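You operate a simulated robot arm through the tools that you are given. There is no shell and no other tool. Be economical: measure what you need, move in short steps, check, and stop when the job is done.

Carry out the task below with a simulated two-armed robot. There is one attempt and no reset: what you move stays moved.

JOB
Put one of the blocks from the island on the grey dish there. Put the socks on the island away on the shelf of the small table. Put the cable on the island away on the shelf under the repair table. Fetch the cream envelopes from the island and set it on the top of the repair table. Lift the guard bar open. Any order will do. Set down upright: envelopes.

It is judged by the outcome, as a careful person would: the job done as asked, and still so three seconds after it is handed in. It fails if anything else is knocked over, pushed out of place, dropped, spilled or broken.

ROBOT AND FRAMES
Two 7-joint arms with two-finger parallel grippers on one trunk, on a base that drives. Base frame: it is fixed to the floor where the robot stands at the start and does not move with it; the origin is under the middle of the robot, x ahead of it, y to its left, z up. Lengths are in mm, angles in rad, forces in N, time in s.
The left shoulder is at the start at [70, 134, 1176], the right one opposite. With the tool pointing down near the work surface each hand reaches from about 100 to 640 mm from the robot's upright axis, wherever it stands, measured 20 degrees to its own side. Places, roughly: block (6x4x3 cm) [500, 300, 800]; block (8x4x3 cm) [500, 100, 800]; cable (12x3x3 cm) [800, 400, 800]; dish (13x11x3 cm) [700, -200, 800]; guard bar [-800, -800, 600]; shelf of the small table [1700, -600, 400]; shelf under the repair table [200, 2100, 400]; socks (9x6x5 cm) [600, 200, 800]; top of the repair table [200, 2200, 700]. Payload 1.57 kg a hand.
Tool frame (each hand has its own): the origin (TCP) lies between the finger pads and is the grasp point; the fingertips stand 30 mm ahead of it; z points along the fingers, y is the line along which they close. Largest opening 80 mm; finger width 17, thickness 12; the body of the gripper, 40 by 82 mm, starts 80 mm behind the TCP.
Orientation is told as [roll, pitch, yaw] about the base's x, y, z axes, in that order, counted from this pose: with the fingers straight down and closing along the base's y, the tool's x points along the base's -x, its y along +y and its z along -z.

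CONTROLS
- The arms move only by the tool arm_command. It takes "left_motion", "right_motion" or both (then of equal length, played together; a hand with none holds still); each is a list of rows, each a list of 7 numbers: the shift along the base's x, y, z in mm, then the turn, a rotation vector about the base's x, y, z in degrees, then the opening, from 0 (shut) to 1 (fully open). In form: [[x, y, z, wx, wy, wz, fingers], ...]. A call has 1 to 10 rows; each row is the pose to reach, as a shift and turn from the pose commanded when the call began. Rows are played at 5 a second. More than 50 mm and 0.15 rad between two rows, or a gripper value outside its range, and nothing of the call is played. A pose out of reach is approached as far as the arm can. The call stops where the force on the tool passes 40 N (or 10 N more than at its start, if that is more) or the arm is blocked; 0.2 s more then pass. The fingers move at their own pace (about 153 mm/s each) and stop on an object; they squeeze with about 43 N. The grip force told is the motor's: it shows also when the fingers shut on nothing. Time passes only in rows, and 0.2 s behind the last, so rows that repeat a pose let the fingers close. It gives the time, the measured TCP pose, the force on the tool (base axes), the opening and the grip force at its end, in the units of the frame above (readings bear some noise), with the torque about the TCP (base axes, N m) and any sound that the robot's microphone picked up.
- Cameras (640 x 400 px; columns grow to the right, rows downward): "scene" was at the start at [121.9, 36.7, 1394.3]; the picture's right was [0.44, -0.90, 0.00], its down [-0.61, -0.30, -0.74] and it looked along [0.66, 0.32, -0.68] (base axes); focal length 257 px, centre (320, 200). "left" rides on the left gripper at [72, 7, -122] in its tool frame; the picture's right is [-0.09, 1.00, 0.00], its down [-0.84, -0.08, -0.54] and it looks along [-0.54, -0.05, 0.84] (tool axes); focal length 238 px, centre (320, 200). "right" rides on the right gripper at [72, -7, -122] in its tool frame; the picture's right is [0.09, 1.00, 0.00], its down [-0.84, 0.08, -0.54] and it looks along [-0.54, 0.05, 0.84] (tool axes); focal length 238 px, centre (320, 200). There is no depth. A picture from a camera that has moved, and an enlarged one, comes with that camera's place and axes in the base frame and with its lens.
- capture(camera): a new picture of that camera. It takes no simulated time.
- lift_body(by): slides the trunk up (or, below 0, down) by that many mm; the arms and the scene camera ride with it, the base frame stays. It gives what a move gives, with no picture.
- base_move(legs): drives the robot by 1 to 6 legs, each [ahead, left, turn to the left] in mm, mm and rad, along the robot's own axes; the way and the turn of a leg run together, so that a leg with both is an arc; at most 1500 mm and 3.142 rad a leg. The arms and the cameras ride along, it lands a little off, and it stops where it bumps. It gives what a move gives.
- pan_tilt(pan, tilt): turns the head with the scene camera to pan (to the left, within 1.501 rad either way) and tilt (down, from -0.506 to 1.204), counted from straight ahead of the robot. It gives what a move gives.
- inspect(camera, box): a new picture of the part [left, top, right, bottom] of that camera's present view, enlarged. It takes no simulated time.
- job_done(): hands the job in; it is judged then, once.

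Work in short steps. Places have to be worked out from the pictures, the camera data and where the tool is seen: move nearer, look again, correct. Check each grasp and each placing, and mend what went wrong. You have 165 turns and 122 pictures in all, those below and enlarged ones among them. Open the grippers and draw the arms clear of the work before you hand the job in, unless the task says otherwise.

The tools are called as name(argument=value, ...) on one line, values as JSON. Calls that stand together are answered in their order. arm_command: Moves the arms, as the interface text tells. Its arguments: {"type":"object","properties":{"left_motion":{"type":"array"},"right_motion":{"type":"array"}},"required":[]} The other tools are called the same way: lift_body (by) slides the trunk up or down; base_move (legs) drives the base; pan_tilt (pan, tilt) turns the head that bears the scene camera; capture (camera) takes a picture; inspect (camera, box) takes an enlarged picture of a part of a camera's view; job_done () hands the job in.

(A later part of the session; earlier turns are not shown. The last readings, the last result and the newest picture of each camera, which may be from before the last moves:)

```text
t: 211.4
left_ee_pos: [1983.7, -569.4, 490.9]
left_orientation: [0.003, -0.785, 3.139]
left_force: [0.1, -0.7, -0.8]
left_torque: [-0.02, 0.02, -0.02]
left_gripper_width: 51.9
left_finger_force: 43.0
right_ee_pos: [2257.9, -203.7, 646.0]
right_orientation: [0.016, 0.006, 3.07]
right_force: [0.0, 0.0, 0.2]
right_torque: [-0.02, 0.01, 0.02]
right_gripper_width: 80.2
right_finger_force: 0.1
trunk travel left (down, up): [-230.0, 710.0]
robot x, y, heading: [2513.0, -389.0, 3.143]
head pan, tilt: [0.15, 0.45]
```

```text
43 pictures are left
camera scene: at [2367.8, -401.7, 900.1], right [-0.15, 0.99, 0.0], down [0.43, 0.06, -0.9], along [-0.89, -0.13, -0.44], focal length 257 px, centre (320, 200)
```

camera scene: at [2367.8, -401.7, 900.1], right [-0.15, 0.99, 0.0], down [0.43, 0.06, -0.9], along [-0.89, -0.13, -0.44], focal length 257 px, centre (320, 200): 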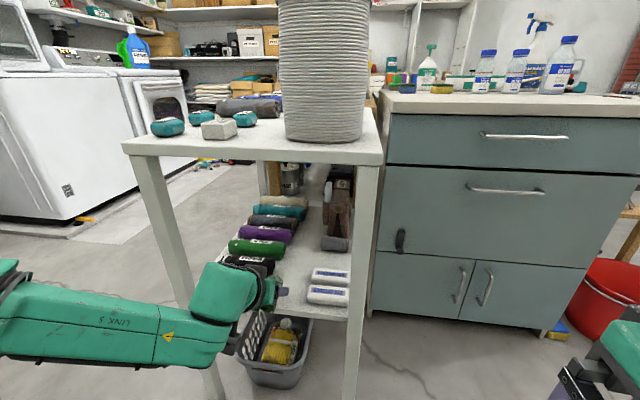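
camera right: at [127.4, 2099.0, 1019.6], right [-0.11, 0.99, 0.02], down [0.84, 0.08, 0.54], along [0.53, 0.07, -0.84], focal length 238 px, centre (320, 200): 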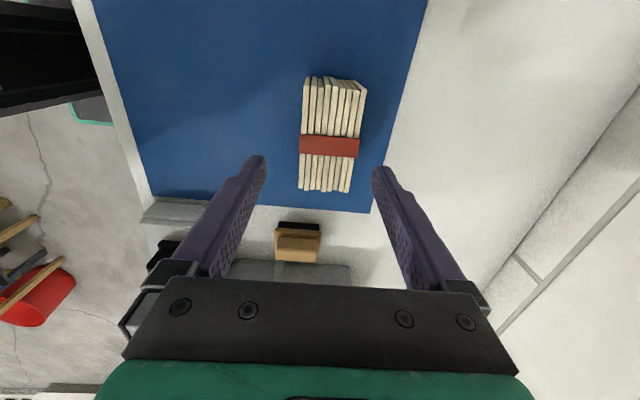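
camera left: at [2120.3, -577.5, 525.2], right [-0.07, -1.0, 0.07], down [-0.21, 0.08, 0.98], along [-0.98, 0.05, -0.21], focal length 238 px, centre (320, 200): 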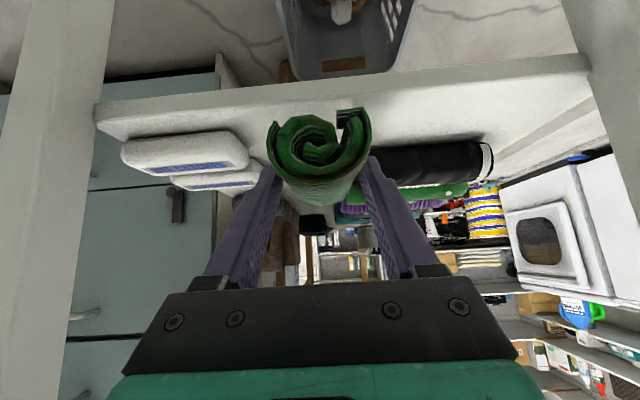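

Clearances look fine. Shift the hand +6 mm in y, drive 78 mm forward, then lower toward contact (expected ≈448).

arm_command(left_motion=[[0, 6, 0, 0, 0, 0, 0]])

base_move(legs=[[78, 0, 0]])

capture(camera="left")

inspect(camera="scene", box=[180, 200, 400, 337])

```text
t: 211.8
left_ee_pos: [1983.8, -562.8, 491.0]
left_orientation: [0.003, -0.787, 3.138]
left_force: [-0.2, -0.2, -0.1]
left_torque: [-0.03, 0.02, -0.03]
left_gripper_width: 52.1
left_finger_force: 43.1
right_ee_pos: [2257.8, -205.0, 646.5]
right_orientation: [0.015, 0.006, 3.07]
right_force: [0.2, 0.5, -0.6]
right_torque: [0.0, -0.05, -0.03]
right_gripper_width: 79.9
right_finger_force: 0.1
trunk travel left (down, up): [-230.0, 710.0]
robot x, y, heading: [2511.6, -387.6, 3.137]
head pan, tilt: [0.15, 0.45]
```

```text
t: 212.9
left_ee_pos: [1905.4, -562.8, 491.2]
left_orientation: [0.001, -0.786, 3.138]
left_force: [0.3, -1.0, -1.3]
left_torque: [0.02, -0.02, 0.01]
left_gripper_width: 52.0
left_finger_force: 43.0
right_ee_pos: [2180.5, -203.8, 646.4]
right_orientation: [0.016, 0.005, 3.07]
right_force: [-0.5, 0.5, -0.1]
right_torque: [-0.03, 0.01, 0.01]
right_gripper_width: 79.8
right_finger_force: 0.0
trunk travel left (down, up): [-230.0, 710.0]
robot x, y, heading: [2437.5, -383.2, 3.135]
head pan, tilt: [0.15, 0.45]
```

```text
42 pictures are left
camera left: at [2041.8, -571.6, 525.1], right [-0.07, -1.0, 0.07], down [-0.21, 0.08, 0.98], along [-0.98, 0.05, -0.21], focal length 238 px, centre (320, 200)
```

left: 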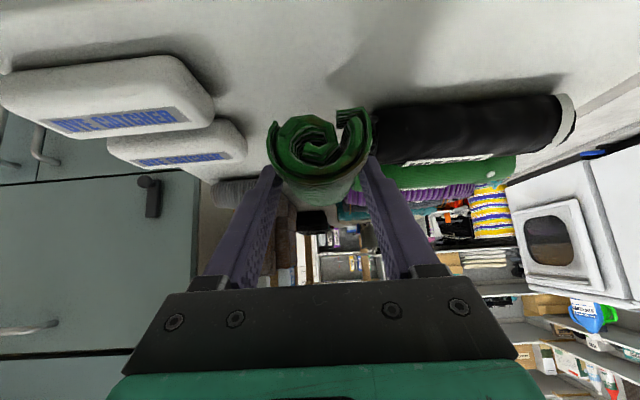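

```text
2.91 times, centred on (290, 268) of scene
camera zoom: at [2289.4, -401.6, 900.0], right [-0.15, 0.99, 0.0], down [0.43, 0.06, -0.9], along [-0.89, -0.13, -0.44], focal length 748 px, centre (407, 1)
```

zoom: 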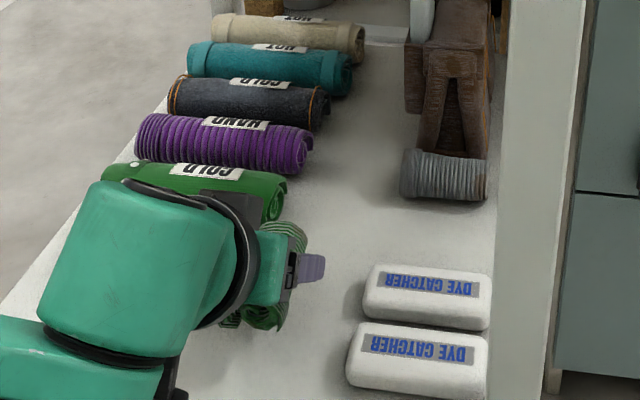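

I shift 5 mm more toward +y for balance between the black roll (≈-600) and the soap (≈-501), and lower.

arm_command(left_motion=[[2, 5, 0, 0, 0, 0, 0], [2, 5, -20, 0, 0, 0, 0], [2, 5, -32, 0, 0, 0, 0], [2, 5, -37, 0, 0, 0, 0]])

capture(camera="left")

```text
t: 213.9
left_ee_pos: [1907.7, -556.8, 456.1]
left_orientation: [0.003, -0.79, 3.137]
left_force: [0.2, -0.2, 7.7]
left_torque: [-0.11, -0.21, -0.02]
left_gripper_width: 51.9
left_finger_force: 43.0
right_ee_pos: [2181.6, -204.5, 646.7]
right_orientation: [0.018, 0.003, 3.073]
right_force: [-0.4, 0.0, -0.2]
right_torque: [-0.01, -0.02, 0.04]
right_gripper_width: 80.1
right_finger_force: 0.0
trunk travel left (down, up): [-230.0, 710.0]
robot x, y, heading: [2430.5, -387.4, 3.134]
head pan, tilt: [0.15, 0.45]
```

```text
40 pictures are left
camera left: at [2044.1, -566.1, 489.9], right [-0.07, -1.0, 0.07], down [-0.2, 0.08, 0.98], along [-0.98, 0.05, -0.21], focal length 238 px, centre (320, 200)
```

left: 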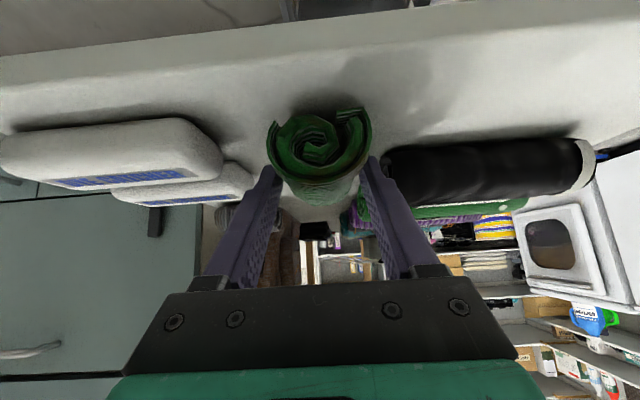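

Contact (shelf ≈420). The -y finger is close to the black roll, so I lift 4 mm, shift +6 mm y, set down again, then open only slightly and withdraw along the tool axis.

arm_command(left_motion=[[0, 0, 5, 0, 0, 0, 0], [0, 6, 5, 0, 0, 0, 0], [0, 6, 0, 0, 0, 0, 0], [0, 6, 1, 0, 0, 0, 0], [0, 6, 1, 0, 0, 0, 0.72], [0, 6, 1, 0, 0, 0, 0.72], [0, 6, 1, 0, 0, 0, 0.72]])

capture(camera="left")

```text
t: 215.5
left_ee_pos: [1906.2, -552.3, 455.7]
left_orientation: [0.002, -0.788, 3.139]
left_force: [0.4, 0.9, -1.1]
left_torque: [-0.03, -0.05, 0.01]
left_gripper_width: 57.9
left_finger_force: 0.0
right_ee_pos: [2179.4, -204.1, 646.4]
right_orientation: [0.015, 0.006, 3.07]
right_force: [0.4, -0.6, -0.5]
right_torque: [0.02, -0.01, -0.01]
right_gripper_width: 80.0
right_finger_force: 0.1
trunk travel left (down, up): [-230.0, 710.0]
robot x, y, heading: [2431.7, -385.4, 3.139]
head pan, tilt: [0.15, 0.45]
```

```text
39 pictures are left
camera left: at [2043.9, -560.2, 489.5], right [-0.07, -1.0, 0.07], down [-0.21, 0.08, 0.98], along [-0.98, 0.05, -0.21], focal length 238 px, centre (320, 200)
```

left: 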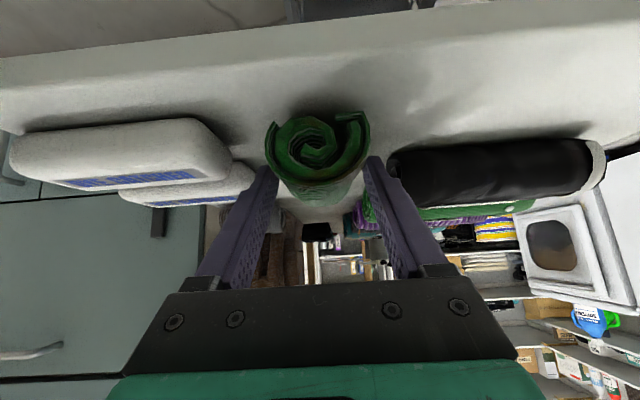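

Released. Withdraw along the tool axis (back +x and up), then drive back and check.

arm_command(left_motion=[[15, 0, 15, 0, 0, 0, 0.72], [35, 0, 35, 0, 0, 0, 0.72], [55, 0, 55, 0, 0, 0, 0.72]])

base_move(legs=[[-250, 0, 0]])

inspect(camera="scene", box=[200, 140, 420, 277])

```text
t: 216.3
left_ee_pos: [1963.1, -548.8, 510.1]
left_orientation: [0.003, -0.785, 3.137]
left_force: [-0.5, 1.1, 0.7]
left_torque: [-0.05, -0.04, 0.05]
left_gripper_width: 57.5
left_finger_force: 0.1
right_ee_pos: [2179.5, -201.4, 646.2]
right_orientation: [0.021, 0.003, 3.067]
right_force: [0.0, 0.6, -0.9]
right_torque: [-0.05, 0.05, 0.04]
right_gripper_width: 80.2
right_finger_force: 0.2
trunk travel left (down, up): [-230.0, 710.0]
robot x, y, heading: [2434.6, -386.9, 3.139]
head pan, tilt: [0.15, 0.45]
```

```text
t: 218.1
left_ee_pos: [2210.9, -551.5, 510.7]
left_orientation: [0.001, -0.785, 3.137]
left_force: [1.0, -0.1, -0.1]
left_torque: [-0.01, -0.01, -0.01]
left_gripper_width: 57.9
left_finger_force: 0.1
right_ee_pos: [2430.1, -204.7, 645.8]
right_orientation: [0.014, 0.005, 3.071]
right_force: [-0.1, -0.2, -0.8]
right_torque: [-0.02, -0.01, -0.02]
right_gripper_width: 80.1
right_finger_force: 0.0
trunk travel left (down, up): [-230.0, 710.0]
robot x, y, heading: [2682.1, -389.7, 3.134]
head pan, tilt: [0.15, 0.45]
```

```text
2.91 times, centred on (310, 208) of scene
camera zoom: at [2539.4, -402.3, 900.2], right [-0.15, 0.99, 0.0], down [0.43, 0.06, -0.9], along [-0.89, -0.13, -0.43], focal length 748 px, centre (349, 175)
```

zoom: 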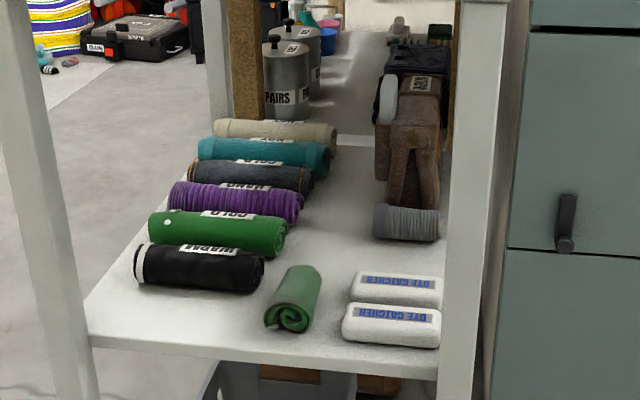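

Socks are neatly on the shelf. I raise the trunk, bring the left hand back to pointing down and retracted, and head back for the guard bar.

lift_body(by=400)

arm_command(left_motion=[[20, 0, 20, 0, 7.5, 0, 1], [40, 0, 40, 0, 15, 0, 1], [60, 0, 60, 0, 22.5, 0, 1], [80, 0, 80, 0, 30, 0, 1], [100, 0, 100, 0, 37.5, 0, 1], [120, 0, 120, 0, 45, 0, 1], [150, 0, 140, 0, 45, 0, 1]])

base_move(legs=[[0, 840, 0.006], [1400, 0, 0], [1170, 0, 0]])

pan_tilt(pan=-0.5, tilt=0.6)

capture(camera="scene")

```text
t: 221.9
left_ee_pos: [2211.9, -551.3, 909.4]
left_orientation: [0.003, -0.785, 3.135]
left_force: [-0.2, 0.7, 0.3]
left_torque: [0.0, 0.01, 0.0]
left_gripper_width: 57.6
left_finger_force: 0.0
right_ee_pos: [2430.6, -204.2, 1045.3]
right_orientation: [0.017, 0.005, 3.07]
right_force: [-0.4, 0.7, -0.1]
right_torque: [-0.01, -0.01, 0.04]
right_gripper_width: 80.0
right_finger_force: 0.1
trunk travel left (down, up): [-630.0, 310.0]
robot x, y, heading: [2682.5, -388.7, 3.136]
head pan, tilt: [0.15, 0.45]
```

```text
t: 223.5
left_ee_pos: [2214.0, -639.8, 997.8]
left_orientation: [0.614, -1.544, 2.523]
left_force: [0.7, -0.1, -0.1]
left_torque: [-0.01, -0.02, 0.07]
left_gripper_width: 80.0
left_finger_force: 0.0
left hand out of reach, approached as far as the arm can: row 1, 2, 3, 4, 5, 6, 7
right_ee_pos: [2428.8, -203.2, 1045.4]
right_orientation: [0.018, 0.006, 3.069]
right_force: [-0.2, 0.9, 0.0]
right_torque: [-0.05, -0.01, 0.01]
right_gripper_width: 79.9
right_finger_force: 0.0
trunk travel left (down, up): [-630.0, 310.0]
robot x, y, heading: [2681.9, -387.4, 3.139]
head pan, tilt: [0.15, 0.45]
```

```text
t: 240.1
left_ee_pos: [-340.7, -1554.5, 998.3]
left_orientation: [0.554, -1.544, 2.619]
left_force: [-0.5, -0.4, -0.3]
left_torque: [-0.04, -0.03, -0.02]
left_gripper_width: 79.7
left_finger_force: 0.0
right_ee_pos: [-143.0, -1110.0, 1045.9]
right_orientation: [0.016, 0.005, 3.107]
right_force: [-0.1, 0.4, 1.3]
right_torque: [-0.01, 0.0, 0.0]
right_gripper_width: 80.2
right_finger_force: 0.1
trunk travel left (down, up): [-630.0, 310.0]
robot x, y, heading: [120.7, -1283.7, -3.108]
head pan, tilt: [0.15, 0.45]
```

```text
t: 241.2
left_ee_pos: [-340.7, -1554.1, 997.6]
left_orientation: [0.552, -1.546, 2.623]
left_force: [1.0, -0.2, 0.5]
left_torque: [-0.03, 0.0, 0.01]
left_gripper_width: 79.9
left_finger_force: 0.1
right_ee_pos: [-142.7, -1110.1, 1045.4]
right_orientation: [0.016, 0.006, 3.107]
right_force: [-0.5, 0.5, -0.1]
right_torque: [0.02, 0.0, 0.0]
right_gripper_width: 80.0
right_finger_force: 0.1
trunk travel left (down, up): [-630.0, 310.0]
robot x, y, heading: [119.5, -1287.8, -3.11]
head pan, tilt: [-0.499, 0.6]
```

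```text
37 pictures are left
camera scene: at [-13.7, -1247.3, 1286.6], right [0.45, 0.89, 0.0], down [0.5, -0.25, -0.83], along [-0.74, 0.37, -0.56], focal length 257 px, centre (320, 200)
```

scene: 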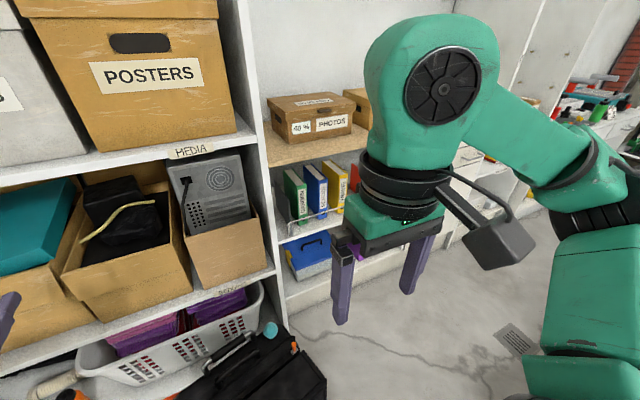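

I'd turned the left hand the wrong way (it's now horizontal) – harmless. I slide right to y≈-870 and look at the guard bar.

base_move(legs=[[0, -420, -0.03], [150, 0, 0]])

pan_tilt(pan=0.0, tilt=0.7)

capture(camera="scene")

```text
t: 244.7
left_ee_pos: [-507.3, -1113.6, 997.8]
left_orientation: [0.558, -1.548, 2.579]
left_force: [0.5, 0.8, -0.6]
left_torque: [0.0, -0.02, 0.03]
left_gripper_width: 80.0
left_finger_force: 0.1
right_ee_pos: [-291.2, -677.2, 1046.5]
right_orientation: [0.015, 0.005, 3.07]
right_force: [-0.5, -0.3, -0.2]
right_torque: [0.01, 0.01, -0.01]
right_gripper_width: 80.3
right_finger_force: 0.0
trunk travel left (down, up): [-630.0, 310.0]
robot x, y, heading: [-43.2, -857.7, 3.136]
head pan, tilt: [-0.499, 0.6]
```

```text
t: 245.7
left_ee_pos: [-506.5, -1113.3, 996.0]
left_orientation: [0.555, -1.548, 2.581]
left_force: [-0.7, -0.3, -0.5]
left_torque: [-0.02, -0.03, -0.02]
left_gripper_width: 79.7
left_finger_force: 0.0
right_ee_pos: [-291.7, -677.1, 1046.5]
right_orientation: [0.016, 0.005, 3.07]
right_force: [-0.1, 0.9, 0.1]
right_torque: [-0.01, 0.0, 0.02]
right_gripper_width: 80.2
right_finger_force: 0.4
trunk travel left (down, up): [-630.0, 310.0]
robot x, y, heading: [-38.3, -861.4, 3.138]
head pan, tilt: [0.0, 0.7]
```

```text
36 pictures are left
camera scene: at [-175.9, -860.9, 1278.0], right [0.0, 1.0, 0.0], down [0.64, 0.0, -0.77], along [-0.77, 0.0, -0.64], focal length 257 px, centre (320, 200)
```

scene: 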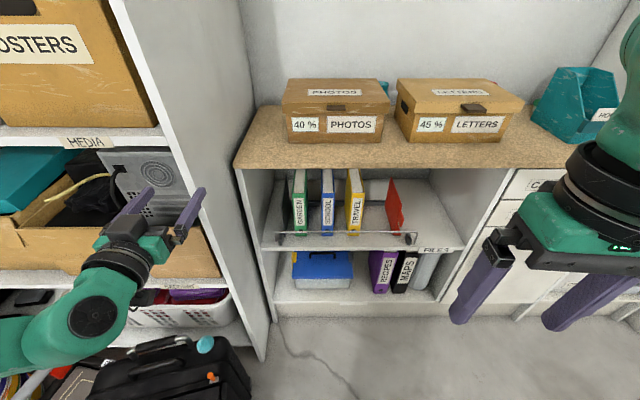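

Zoom on the guard bar.

inspect(camera="scene", box=[240, 160, 480, 310])

```text
2.67 times, centred on (360, 235) of scene
camera zoom: at [-175.9, -860.9, 1278.0], right [0.0, 1.0, 0.0], down [0.64, 0.0, -0.77], along [-0.77, 0.0, -0.64], focal length 686 px, centre (213, 107)
```

zoom: 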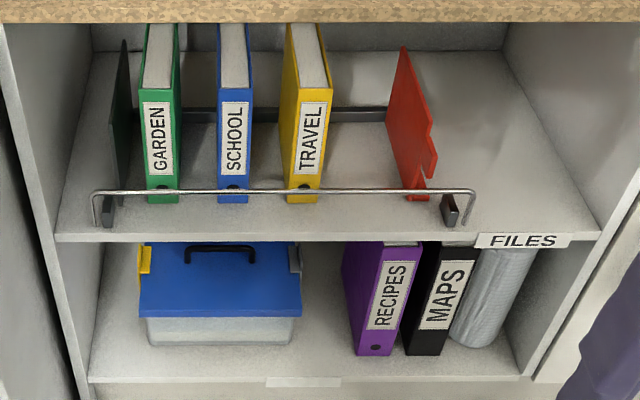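

The bar is a U-shaped wire on two black hinge blocks at the shelf front. First bring the left hand back to pointing down (turn about -y).

arm_command(left_motion=[[5, 5, 0, 0, -8.5, 0, 1], [10, 10, 0, 0, -17, 0, 1], [15, 15, 0, 0, -25.5, 0, 1], [20, 20, 0, 0, -34, 0, 1], [25, 25, 0, 0, -42.5, 0, 1], [35, 30, 0, 0, -51, 0, 1], [45, 35, 0, 0, -59.5, 0, 1], [55, 40, 0, 0, -68, 0, 1], [65, 45, 0, 0, -76.5, 0, 1], [75, 50, 0, 0, -85, 0, 1]])

capture(camera="scene")

```text
t: 247.9
left_ee_pos: [-432.3, -1061.6, 999.0]
left_orientation: [-0.001, -0.063, 3.129]
left_force: [-0.4, 0.5, 1.0]
left_torque: [-0.01, 0.01, 0.01]
left_gripper_width: 80.1
left_finger_force: 0.1
left hand out of reach, approached as far as the arm can: row 1, 2, 3, 4, 5, 6
right_ee_pos: [-293.2, -676.4, 1046.2]
right_orientation: [0.018, 0.004, 3.07]
right_force: [0.1, 0.6, 0.3]
right_torque: [-0.03, 0.01, 0.0]
right_gripper_width: 80.2
right_finger_force: 0.0
trunk travel left (down, up): [-630.0, 310.0]
robot x, y, heading: [-37.9, -861.2, 3.138]
head pan, tilt: [0.0, 0.7]
```

```text
34 pictures are left
camera scene: at [-177.1, -860.6, 1277.8], right [0.0, 1.0, 0.0], down [0.64, 0.0, -0.76], along [-0.76, 0.0, -0.64], focal length 257 px, centre (320, 200)
```

scene: 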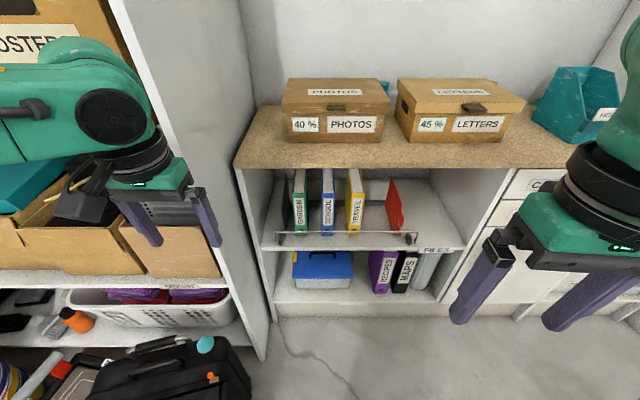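

I slide right 70 mm (away from the suitcase), lower the trunk 350 mm and view the bar more from the side.

base_move(legs=[[0, -75, 0]])

lift_body(by=-350)

pan_tilt(pan=0.0, tilt=0.4)

inspect(camera="scene", box=[200, 130, 440, 280])

```text
t: 248.9
left_ee_pos: [-432.3, -988.5, 997.4]
left_orientation: [-0.004, -0.067, 3.129]
left_force: [0.5, 0.1, 0.6]
left_torque: [-0.02, 0.05, -0.04]
left_gripper_width: 80.2
left_finger_force: 0.0
right_ee_pos: [-291.0, -602.1, 1046.8]
right_orientation: [0.015, 0.006, 3.071]
right_force: [-0.1, -0.4, 0.0]
right_torque: [-0.02, -0.02, 0.02]
right_gripper_width: 79.8
right_finger_force: 0.0
trunk travel left (down, up): [-630.0, 310.0]
robot x, y, heading: [-38.4, -783.5, 3.138]
head pan, tilt: [0.0, 0.7]
```

```text
t: 252.3
left_ee_pos: [-432.1, -987.7, 648.4]
left_orientation: [-0.002, -0.063, 3.127]
left_force: [-0.9, 0.4, -0.2]
left_torque: [0.0, 0.02, 0.0]
left_gripper_width: 79.8
left_finger_force: 0.0
right_ee_pos: [-291.4, -602.2, 696.0]
right_orientation: [0.015, 0.004, 3.07]
right_force: [0.3, -0.2, 0.0]
right_torque: [-0.02, 0.02, 0.01]
right_gripper_width: 79.9
right_finger_force: 0.0
trunk travel left (down, up): [-280.0, 660.0]
robot x, y, heading: [-34.9, -786.2, 3.14]
head pan, tilt: [0.0, 0.7]
```

```text
t: 253.1
left_ee_pos: [-431.6, -987.7, 647.5]
left_orientation: [-0.002, -0.068, 3.128]
left_force: [-0.4, 1.2, -0.1]
left_torque: [0.01, 0.0, -0.01]
left_gripper_width: 79.7
left_finger_force: 0.0
right_ee_pos: [-291.2, -601.1, 697.6]
right_orientation: [0.016, 0.005, 3.07]
right_force: [0.7, -0.7, 0.4]
right_torque: [0.02, 0.01, 0.0]
right_gripper_width: 80.1
right_finger_force: 0.1
trunk travel left (down, up): [-280.0, 660.0]
robot x, y, heading: [-36.0, -786.5, 3.137]
head pan, tilt: [0.0, 0.4]
```

```text
2.67 times, centred on (320, 205) of scene
camera zoom: at [-183.5, -785.6, 954.8], right [0.0, 1.0, 0.0], down [0.39, 0.0, -0.92], along [-0.92, 0.0, -0.39], focal length 686 px, centre (320, 187)
```

zoom: 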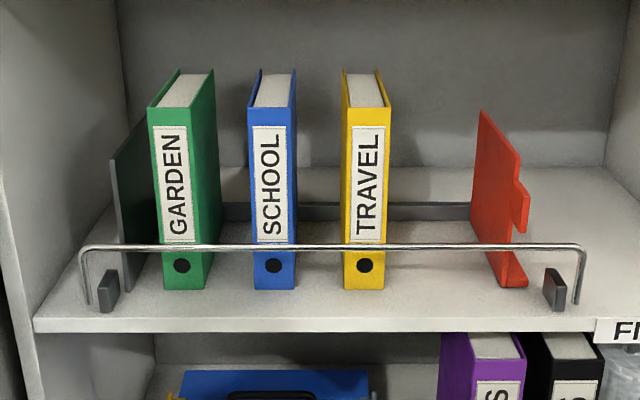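

I triangulate the bar at x≈-782, z≈637 with its legs ending at z≈569 by the hinge blocks (shelf z≈562). I zoom in on the hinges to see how it pivots.

inspect(camera="scene", box=[370, 210, 450, 260])

inspect(camera="scene", box=[210, 210, 290, 260])

```text
8.00 times, centred on (410, 235) of scene
camera zoom: at [-183.5, -785.6, 954.8], right [0.0, 1.0, 0.0], down [0.39, 0.0, -0.92], along [-0.92, 0.0, -0.39], focal length 2058 px, centre (-400, -80)
```

zoom: 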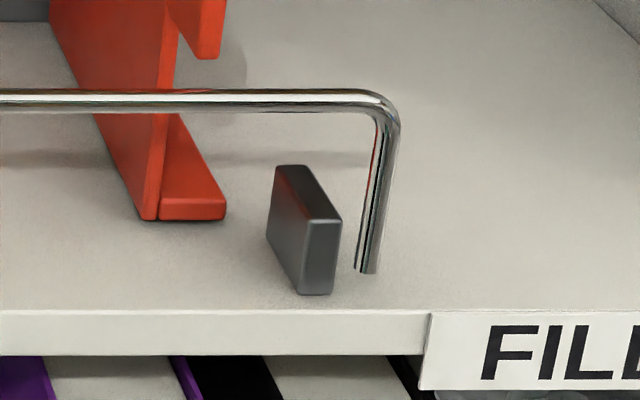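

```text
8.00 times, centred on (250, 235) of scene
camera zoom: at [-183.5, -785.6, 954.8], right [0.0, 1.0, 0.0], down [0.39, 0.0, -0.92], along [-0.92, 0.0, -0.39], focal length 2058 px, centre (880, -80)
```

zoom: 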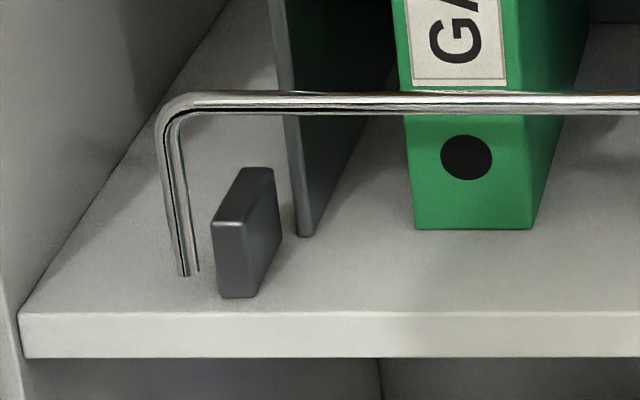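

The blocks are fixed; the bar's legs stand beside them, so I'll hook the bar from beneath with the right hand horizontal and test lifting gently. First tilt the right hand forward to horizontal.

arm_command(right_motion=[[-35, -5, 0, 0, 8.5, 0, 1], [-70, -10, 0, 0, 17, 0, 0.6], [-105, -15, 0, 0, 25.5, 0, 0.6], [-140, -20, -5, 0, 34, 0, 0.6], [-170, -30, -10, 0, 42.5, 0, 0.6], [-200, -40, -20, 0, 51, 0, 0.6], [-220, -50, -35, 0, 59.5, 0, 0.6], [-230, -60, -50, 0, 68, 0, 0.6], [-240, -70, -65, 0, 76.5, 0, 0.6], [-250, -80, -75, 0, 85, 0, 0.6]])

capture(camera="scene")

```text
t: 255.3
left_ee_pos: [-433.5, -989.5, 648.3]
left_orientation: [-0.003, -0.066, 3.128]
left_force: [0.2, -0.4, 0.3]
left_torque: [0.03, -0.01, -0.05]
left_gripper_width: 80.1
left_finger_force: 0.1
right_ee_pos: [-527.2, -708.4, 623.3]
right_orientation: [0.532, -1.338, 2.679]
right_force: [0.2, -0.9, 0.5]
right_torque: [0.03, 0.03, -0.03]
right_gripper_width: 48.0
right_finger_force: 0.1
right hand out of reach, approached as far as the arm can: row 10
trunk travel left (down, up): [-280.0, 660.0]
robot x, y, heading: [-33.1, -785.4, 3.137]
head pan, tilt: [0.0, 0.4]
```

```text
30 pictures are left
camera scene: at [-183.7, -787.1, 954.8], right [0.0, 1.0, 0.0], down [0.39, 0.0, -0.92], along [-0.92, 0.0, -0.39], focal length 257 px, centre (320, 200)
```

scene: 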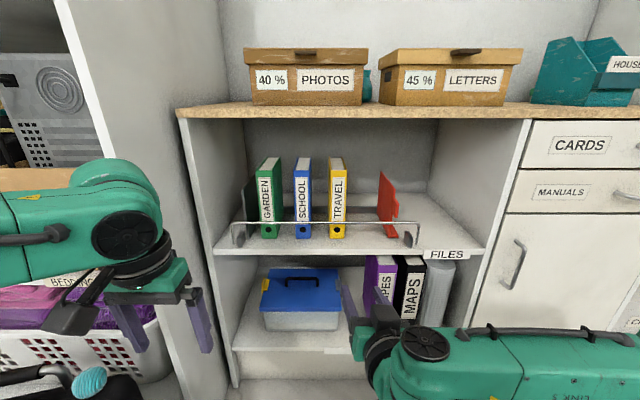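

I lower the hand 12 mm and drive 150 mm forward, then look.

arm_command(right_motion=[[0, 0, -12, 0, 0, 0, 0.6]])

base_move(legs=[[150, 0, 0]])

capture(camera="scene")

capture(camera="right")

```text
t: 255.7
left_ee_pos: [-432.0, -987.7, 647.9]
left_orientation: [-0.004, -0.067, 3.129]
left_force: [-0.4, 0.3, -0.3]
left_torque: [0.0, -0.02, 0.02]
left_gripper_width: 80.0
left_finger_force: 0.1
right_ee_pos: [-523.9, -721.7, 608.1]
right_orientation: [0.59, -1.342, 2.639]
right_force: [-0.1, -0.4, 0.4]
right_torque: [0.03, 0.02, 0.03]
right_gripper_width: 47.9
right_finger_force: 0.1
right hand out of reach, approached as far as the arm can: row 1
trunk travel left (down, up): [-280.0, 660.0]
robot x, y, heading: [-37.3, -786.2, 3.14]
head pan, tilt: [0.0, 0.4]
```

```text
t: 257.1
left_ee_pos: [-581.3, -987.6, 647.9]
left_orientation: [-0.004, -0.065, 3.129]
left_force: [-0.2, 0.7, -0.2]
left_torque: [0.01, 0.02, 0.04]
left_gripper_width: 80.0
left_finger_force: 0.1
right_ee_pos: [-673.1, -720.5, 608.3]
right_orientation: [0.587, -1.342, 2.645]
right_force: [0.0, -0.4, 0.7]
right_torque: [-0.03, 0.01, 0.01]
right_gripper_width: 48.0
right_finger_force: 0.1
trunk travel left (down, up): [-280.0, 660.0]
robot x, y, heading: [-187.8, -786.7, 3.139]
head pan, tilt: [0.0, 0.4]
```

```text
29 pictures are left
camera scene: at [-333.3, -785.2, 954.7], right [0.0, 1.0, 0.0], down [0.39, 0.0, -0.92], along [-0.92, 0.0, -0.39], focal length 257 px, centre (320, 200)
```

scene: 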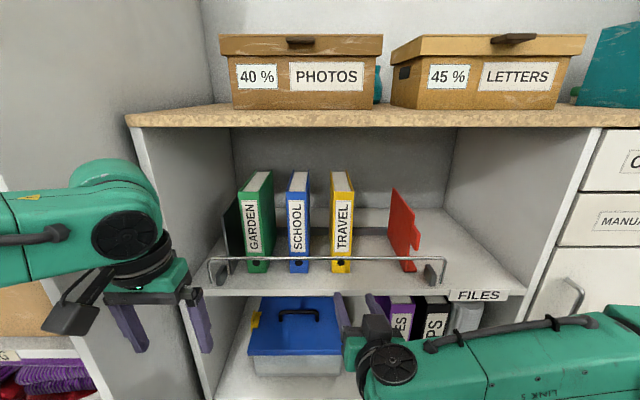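

```text
28 pictures are left
camera right: at [-541.6, -710.6, 561.5], right [0.09, -0.99, 0.04], down [0.37, 0.07, 0.93], along [-0.93, -0.07, 0.37], focal length 238 px, centre (320, 200)
```

right: 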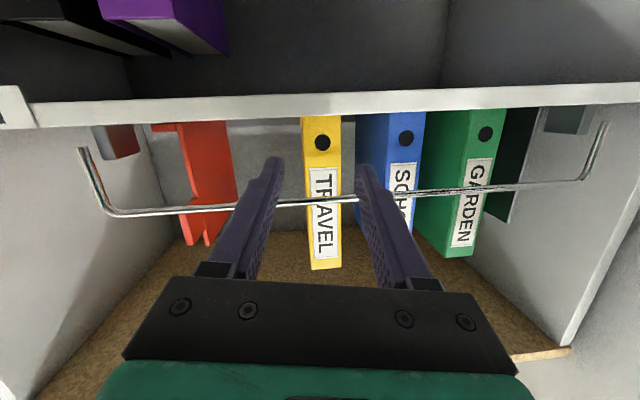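

The bar is nearer x≈-763, z≈645; fingers at z≈608 are well below it. I drive 92 mm forward so the fingers pass beneath.

base_move(legs=[[92, 0, 0]])

capture(camera="right")

```text
t: 258.2
left_ee_pos: [-672.6, -987.5, 647.3]
left_orientation: [-0.001, -0.065, 3.13]
left_force: [-0.3, 0.4, 0.5]
left_torque: [-0.01, -0.01, 0.0]
left_gripper_width: 80.1
left_finger_force: 0.0
right_ee_pos: [-765.3, -720.1, 608.7]
right_orientation: [0.587, -1.342, 2.646]
right_force: [-0.5, -0.7, -0.1]
right_torque: [0.0, 0.02, 0.02]
right_gripper_width: 48.2
right_finger_force: 0.0
trunk travel left (down, up): [-280.0, 660.0]
robot x, y, heading: [-278.5, -782.7, 3.137]
head pan, tilt: [0.0, 0.4]
```

```text
27 pictures are left
camera right: at [-633.8, -710.5, 561.4], right [0.09, -0.99, 0.04], down [0.37, 0.07, 0.93], along [-0.93, -0.07, 0.37], focal length 238 px, centre (320, 200)
```

right: 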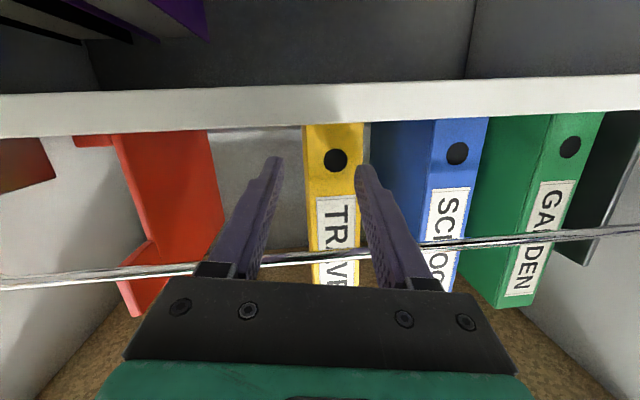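

The bar is just above the fingers (x≈-751, z≈645). I raise gently to touch it.

arm_command(right_motion=[[0, 0, 10, 0, 0, 0, 0.6], [0, 0, 18, 0, 0, 0, 0.6], [0, 0, 24, 0, 0, 0, 0.6], [0, 0, 30, 0, 0, 0, 0.6]])

capture(camera="right")

```text
t: 259.4
left_ee_pos: [-674.3, -988.6, 648.3]
left_orientation: [-0.002, -0.064, 3.129]
left_force: [0.5, -0.2, 0.4]
left_torque: [-0.02, 0.04, 0.0]
left_gripper_width: 79.9
left_finger_force: 0.0
right_ee_pos: [-762.4, -720.3, 628.8]
right_orientation: [0.492, -1.32, 2.74]
right_force: [-0.8, -0.3, -14.4]
right_torque: [0.52, 0.07, -0.04]
right_gripper_width: 46.7
right_finger_force: 0.0
trunk travel left (down, up): [-280.0, 660.0]
robot x, y, heading: [-275.1, -785.0, 3.14]
head pan, tilt: [0.0, 0.4]
stopped in row 4 (right hand): the force on the tool passed its limit (the readings are from after the stop); the commanded pose is now the measured one
```

```text
26 pictures are left
camera right: at [-629.1, -709.5, 585.2], right [0.1, -0.99, 0.03], down [0.34, 0.06, 0.94], along [-0.93, -0.08, 0.35], focal length 238 px, centre (320, 200)
```

right: 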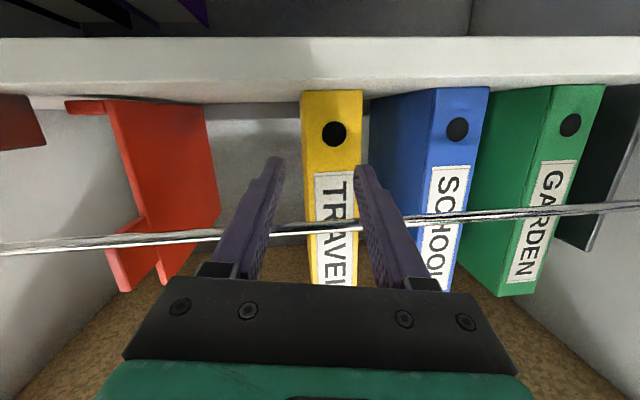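

Lifting straight up is rigid here, so the bar pivots about its leg ends. I'll grip it instead: back away and roll the hand 90° so the fingers close vertically.

arm_command(right_motion=[[0, 0, -10, 0, 0, 0, 0.6], [0, 0, -18, 0, 0, 0, 0.6]])

base_move(legs=[[-110, 0, 0]])

arm_command(right_motion=[[0, 0, 4, -8.3, 0, -1.8, 0.8], [0, 0, 8, -16.6, 0, -3.6, 0.8], [0, 0, 12, -24.9, 0, -5.4, 0.8], [0, 0, 16, -33.2, 0, -7.2, 0.8], [0, 0, 20, -41.5, 0, -9, 0.8], [0, 0, 24, -49.8, 0, -10.8, 0.8], [0, 0, 28, -58.1, 0, -12.6, 0.8], [0, 0, 32, -66.4, 0, -14.4, 0.8], [0, 0, 35, -74.7, 0, -16.2, 0.8], [0, 0, 35, -83, 0, -18, 0.8]])

capture(camera="right")

```text
t: 260.0
left_ee_pos: [-673.4, -988.0, 647.2]
left_orientation: [-0.001, -0.065, 3.129]
left_force: [0.1, -0.2, 0.1]
left_torque: [0.01, -0.03, -0.01]
left_gripper_width: 79.9
left_finger_force: 0.0
right_ee_pos: [-762.0, -721.7, 614.8]
right_orientation: [0.527, -1.327, 2.707]
right_force: [0.0, 0.1, 0.3]
right_torque: [0.0, -0.01, 0.01]
right_gripper_width: 48.0
right_finger_force: 0.1
trunk travel left (down, up): [-280.0, 660.0]
robot x, y, heading: [-280.1, -788.9, 3.138]
head pan, tilt: [0.0, 0.4]
```

```text
t: 261.1
left_ee_pos: [-563.3, -988.2, 647.9]
left_orientation: [-0.002, -0.067, 3.13]
left_force: [0.0, -0.3, 0.1]
left_torque: [0.05, 0.0, 0.01]
left_gripper_width: 79.9
left_finger_force: 0.0
right_ee_pos: [-653.0, -721.0, 613.8]
right_orientation: [0.522, -1.329, 2.708]
right_force: [0.3, 0.7, 0.2]
right_torque: [0.02, -0.02, 0.01]
right_gripper_width: 48.0
right_finger_force: 0.0
trunk travel left (down, up): [-280.0, 660.0]
robot x, y, heading: [-168.2, -786.3, 3.138]
head pan, tilt: [0.0, 0.4]
```

```text
t: 263.4
left_ee_pos: [-563.6, -988.7, 648.6]
left_orientation: [-0.002, -0.068, 3.13]
left_force: [0.5, 0.9, 0.4]
left_torque: [0.0, -0.03, -0.04]
left_gripper_width: 79.9
left_finger_force: 0.0
right_ee_pos: [-652.8, -719.3, 647.8]
right_orientation: [1.458, 0.018, 1.576]
right_force: [0.2, 0.0, 0.6]
right_torque: [-0.04, 0.04, 0.02]
right_gripper_width: 64.3
right_finger_force: 0.1
trunk travel left (down, up): [-280.0, 660.0]
robot x, y, heading: [-167.5, -784.3, 3.141]
head pan, tilt: [0.0, 0.4]
```

```text
25 pictures are left
camera right: at [-532.1, -792.7, 657.8], right [-0.11, -0.08, 0.99], down [0.53, 0.84, 0.12], along [-0.84, 0.53, -0.05], focal length 238 px, centre (320, 200)
```

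right: 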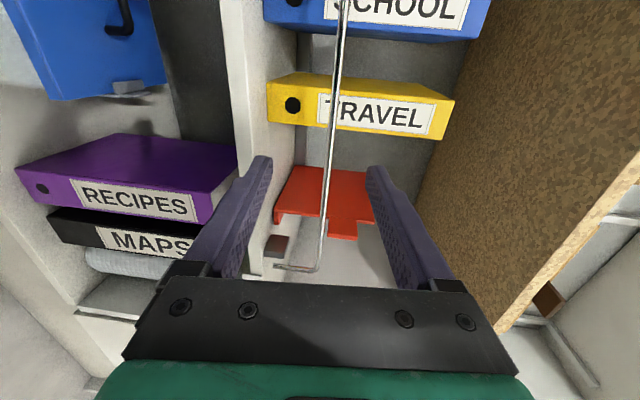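

Fingers now straddle the bar vertically. Drive 97 mm forward and close on it.

base_move(legs=[[97, 0, 0]])

capture(camera="right")

```text
t: 264.5
left_ee_pos: [-660.5, -987.9, 648.5]
left_orientation: [-0.003, -0.065, 3.128]
left_force: [1.0, 0.4, -0.7]
left_torque: [-0.01, 0.0, 0.02]
left_gripper_width: 80.1
left_finger_force: 0.0
right_ee_pos: [-750.7, -720.7, 647.2]
right_orientation: [1.456, 0.013, 1.576]
right_force: [-0.2, -1.3, 0.6]
right_torque: [-0.01, 0.0, -0.01]
right_gripper_width: 64.0
right_finger_force: 0.0
trunk travel left (down, up): [-280.0, 660.0]
robot x, y, heading: [-264.8, -786.6, 3.135]
head pan, tilt: [0.0, 0.4]
```

```text
24 pictures are left
camera right: at [-629.5, -792.5, 657.2], right [-0.11, -0.08, 0.99], down [0.52, 0.84, 0.13], along [-0.84, 0.53, -0.05], focal length 238 px, centre (320, 200)
```

right: 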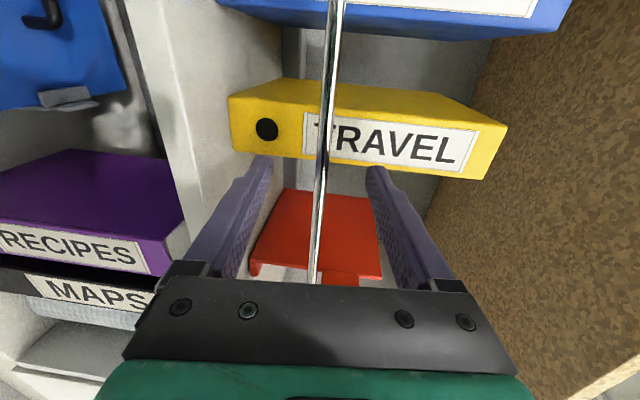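

Bar lies between the pads; close.

arm_command(right_motion=[[0, 0, 0, 0, 0, 0, 0.3], [0, 0, 0, 0, 0, 0, 0], [0, 0, 0, 0, 0, 0, 0], [0, 0, 0, 0, 0, 0, 0]])

```text
t: 265.5
left_ee_pos: [-660.3, -987.0, 647.8]
left_orientation: [-0.001, -0.065, 3.129]
left_force: [0.0, 0.2, -0.7]
left_torque: [-0.03, 0.03, -0.01]
left_gripper_width: 80.0
left_finger_force: 0.1
right_ee_pos: [-748.4, -721.3, 648.5]
right_orientation: [1.458, 0.015, 1.578]
right_force: [1.7, -0.7, -3.5]
right_torque: [0.23, -0.01, 0.18]
right_gripper_width: 7.5
right_finger_force: 26.7
trunk travel left (down, up): [-280.0, 660.0]
robot x, y, heading: [-267.0, -786.4, 3.138]
head pan, tilt: [0.0, 0.4]
```

Bar gripped (7.5 mm). Test a small pull toward the robot.

arm_command(right_motion=[[4, 0, 0, 0, 0, 0, 0], [8, 0, 0, 0, 0, 0, 0], [12, 0, -1, 0, 0, 0, 0]])

```text
t: 266.3
left_ee_pos: [-661.4, -987.7, 647.1]
left_orientation: [-0.002, -0.065, 3.131]
left_force: [-0.3, 0.0, 0.5]
left_torque: [0.01, 0.01, 0.02]
left_gripper_width: 80.1
left_finger_force: 0.0
right_ee_pos: [-737.3, -720.8, 647.0]
right_orientation: [1.455, 0.014, 1.576]
right_force: [-0.5, -1.4, -5.4]
right_torque: [0.2, 0.07, 0.15]
right_gripper_width: 7.7
right_finger_force: 26.9
trunk travel left (down, up): [-280.0, 660.0]
robot x, y, heading: [-266.4, -788.6, 3.135]
head pan, tilt: [0.0, 0.4]
```

Little resistance. I continue a bit along the presumed arc (forward and down) and check visually.

arm_command(right_motion=[[6, 0, -2, 0, 0, 0, 0], [12, 0, -4, 0, 0, 0, 0], [18, 0, -7, 0, 0, 0, 0]])

capture(camera="scene")

capture(camera="right")

```text
t: 267.1
left_ee_pos: [-661.6, -987.7, 647.8]
left_orientation: [-0.003, -0.066, 3.129]
left_force: [0.0, -0.6, -0.4]
left_torque: [-0.01, 0.03, 0.0]
left_gripper_width: 80.3
left_finger_force: 0.0
right_ee_pos: [-719.8, -720.5, 641.1]
right_orientation: [1.459, 0.014, 1.576]
right_force: [-0.1, -1.0, 1.4]
right_torque: [0.26, 0.05, -0.18]
right_gripper_width: 7.6
right_finger_force: 27.1
trunk travel left (down, up): [-280.0, 660.0]
robot x, y, heading: [-267.3, -789.4, 3.135]
head pan, tilt: [0.0, 0.4]
```

```text
23 pictures are left
camera scene: at [-412.0, -785.2, 954.9], right [0.0, 1.0, 0.0], down [0.39, 0.0, -0.92], along [-0.92, 0.0, -0.39], focal length 257 px, centre (320, 200)
```

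scene: 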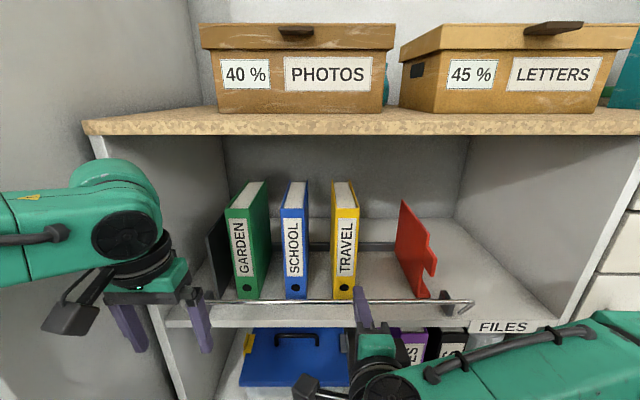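

```text
22 pictures are left
camera right: at [-599.0, -792.6, 649.8], right [-0.11, -0.08, 0.99], down [0.53, 0.84, 0.13], along [-0.84, 0.53, -0.05], focal length 238 px, centre (320, 200)
```

right: 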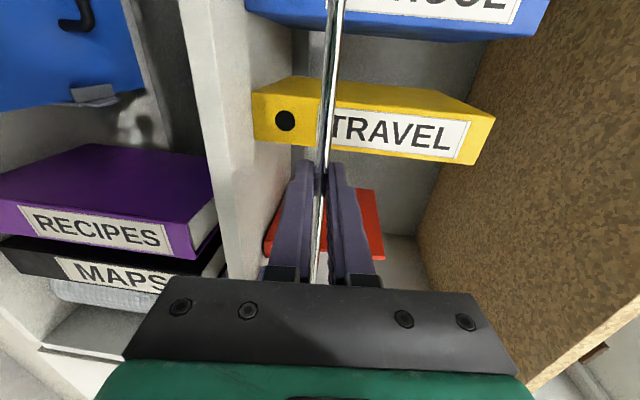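

The bar swings freely toward me. I zoom on its right end to confirm the pivot.

inspect(camera="scene", box=[400, 270, 496, 330])

```text
6.67 times, centred on (448, 300) of scene
camera zoom: at [-412.0, -785.2, 954.9], right [0.0, 1.0, 0.0], down [0.39, 0.0, -0.92], along [-0.92, 0.0, -0.39], focal length 1715 px, centre (-533, -467)
```

zoom: 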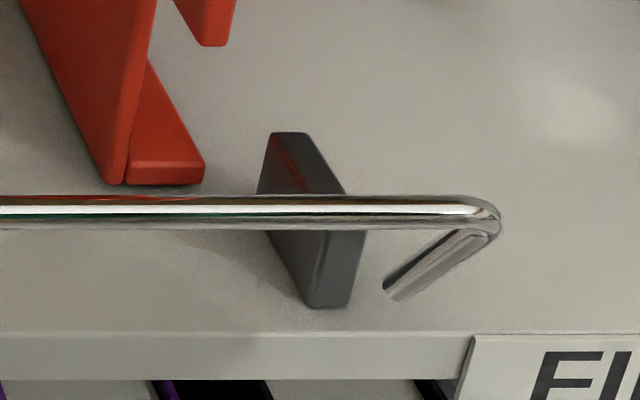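

The pivot is at the leg ends. To know which way is "open", I push it back to the start and slightly beyond to feel for a stop.

arm_command(right_motion=[[-10, 0, 4, 0, 0, 0, 0], [-20, 0, 6, 0, 0, 0, 0], [-28, 0, 7, 0, 0, 0, 0], [-34, 0, 7, 0, 0, 0, 0], [-40, 0, 7, 0, 0, 0, 0], [-46, 0, 6, 0, 0, 0, 0]])

```text
t: 268.5
left_ee_pos: [-659.7, -987.7, 648.2]
left_orientation: [-0.003, -0.069, 3.13]
left_force: [0.4, -0.1, -1.0]
left_torque: [-0.02, 0.02, 0.02]
left_gripper_width: 80.0
left_finger_force: 0.0
right_ee_pos: [-765.0, -720.3, 646.5]
right_orientation: [1.457, 0.012, 1.579]
right_force: [16.3, 1.1, -8.7]
right_torque: [0.44, 0.1, 0.41]
right_gripper_width: 8.0
right_finger_force: 26.5
trunk travel left (down, up): [-280.0, 660.0]
robot x, y, heading: [-266.7, -787.5, 3.137]
head pan, tilt: [0.0, 0.4]
```

Pushing back is resisted, so opening is toward me. I swing the bar along its arc (radius ≈69 mm about z≈578) down to horizontal.

arm_command(right_motion=[[9, 0, 0, 0, 0, 0, 0], [18, 0, -2, 0, 0, 0, 0], [34, 0, -9, 0, 0, 0, 0], [49, 0, -20, 0, 0, 0, 0], [60, 0, -34, 0, 0, 0, 0], [67, 0, -51, 0, 0, 0, 0], [69, 0, -63, 0, 0, 0, 0]])

capture(camera="scene")

```text
t: 270.1
left_ee_pos: [-661.8, -988.8, 645.5]
left_orientation: [-0.003, -0.065, 3.129]
left_force: [0.1, 0.7, -1.1]
left_torque: [0.03, 0.01, 0.02]
left_gripper_width: 79.9
left_finger_force: 0.1
right_ee_pos: [-698.9, -719.9, 584.6]
right_orientation: [1.461, 0.013, 1.574]
right_force: [-15.2, -5.0, 0.8]
right_torque: [0.45, 0.02, -0.15]
right_gripper_width: 7.9
right_finger_force: 26.8
trunk travel left (down, up): [-280.0, 660.0]
robot x, y, heading: [-265.0, -786.2, 3.143]
head pan, tilt: [0.0, 0.4]
```

```text
20 pictures are left
camera scene: at [-414.0, -785.6, 954.6], right [0.0, 1.0, 0.0], down [0.39, 0.0, -0.92], along [-0.92, 0.0, -0.39], focal length 257 px, centre (320, 200)
```

scene: 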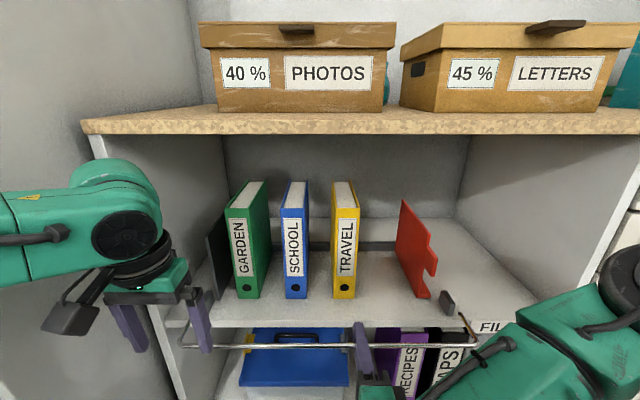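

The bar is now horizontal in front. I release it and back out to see where it rests.

arm_command(right_motion=[[-4, 0, 0, 0, 0, 0, 0], [-4, 0, 0, 0, 0, 0, 0.5], [-4, 0, 0, 0, 0, 0, 0.5], [-4, 0, 0, 0, 0, 0, 0.5]])

base_move(legs=[[-100, 0, 0]])

capture(camera="scene")

```text
t: 271.1
left_ee_pos: [-660.3, -986.9, 648.0]
left_orientation: [-0.001, -0.066, 3.131]
left_force: [0.7, -0.5, 0.1]
left_torque: [0.01, -0.03, 0.04]
left_gripper_width: 79.8
left_finger_force: 0.0
right_ee_pos: [-700.8, -721.0, 584.1]
right_orientation: [1.458, 0.013, 1.578]
right_force: [0.3, -0.7, -0.6]
right_torque: [-0.02, 0.0, 0.01]
right_gripper_width: 40.0
right_finger_force: 0.0
trunk travel left (down, up): [-280.0, 660.0]
robot x, y, heading: [-265.9, -789.3, 3.141]
head pan, tilt: [0.0, 0.4]
```

```text
t: 272.2
left_ee_pos: [-561.1, -987.5, 648.9]
left_orientation: [-0.001, -0.067, 3.129]
left_force: [0.0, -1.3, 0.2]
left_torque: [0.0, 0.03, 0.02]
left_gripper_width: 80.0
left_finger_force: 0.1
right_ee_pos: [-601.7, -720.9, 585.3]
right_orientation: [1.46, 0.015, 1.577]
right_force: [-0.2, -0.1, 0.3]
right_torque: [0.04, -0.02, 0.01]
right_gripper_width: 39.9
right_finger_force: 0.0
trunk travel left (down, up): [-280.0, 660.0]
robot x, y, heading: [-165.7, -781.9, 3.144]
head pan, tilt: [0.0, 0.4]
```

```text
19 pictures are left
camera scene: at [-312.0, -785.3, 955.0], right [0.0, 1.0, 0.0], down [0.39, 0.0, -0.92], along [-0.92, 0.0, -0.39], focal length 257 px, centre (320, 200)
```

scene: 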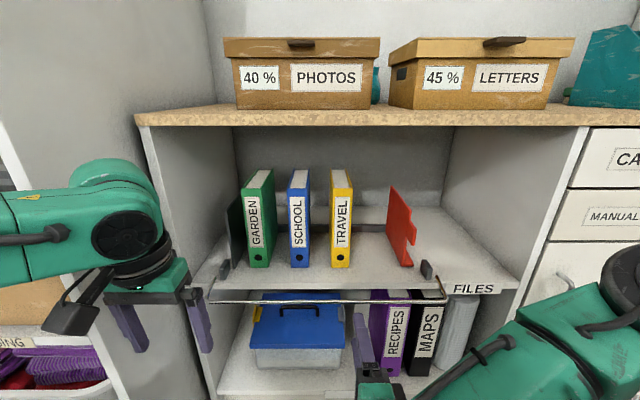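

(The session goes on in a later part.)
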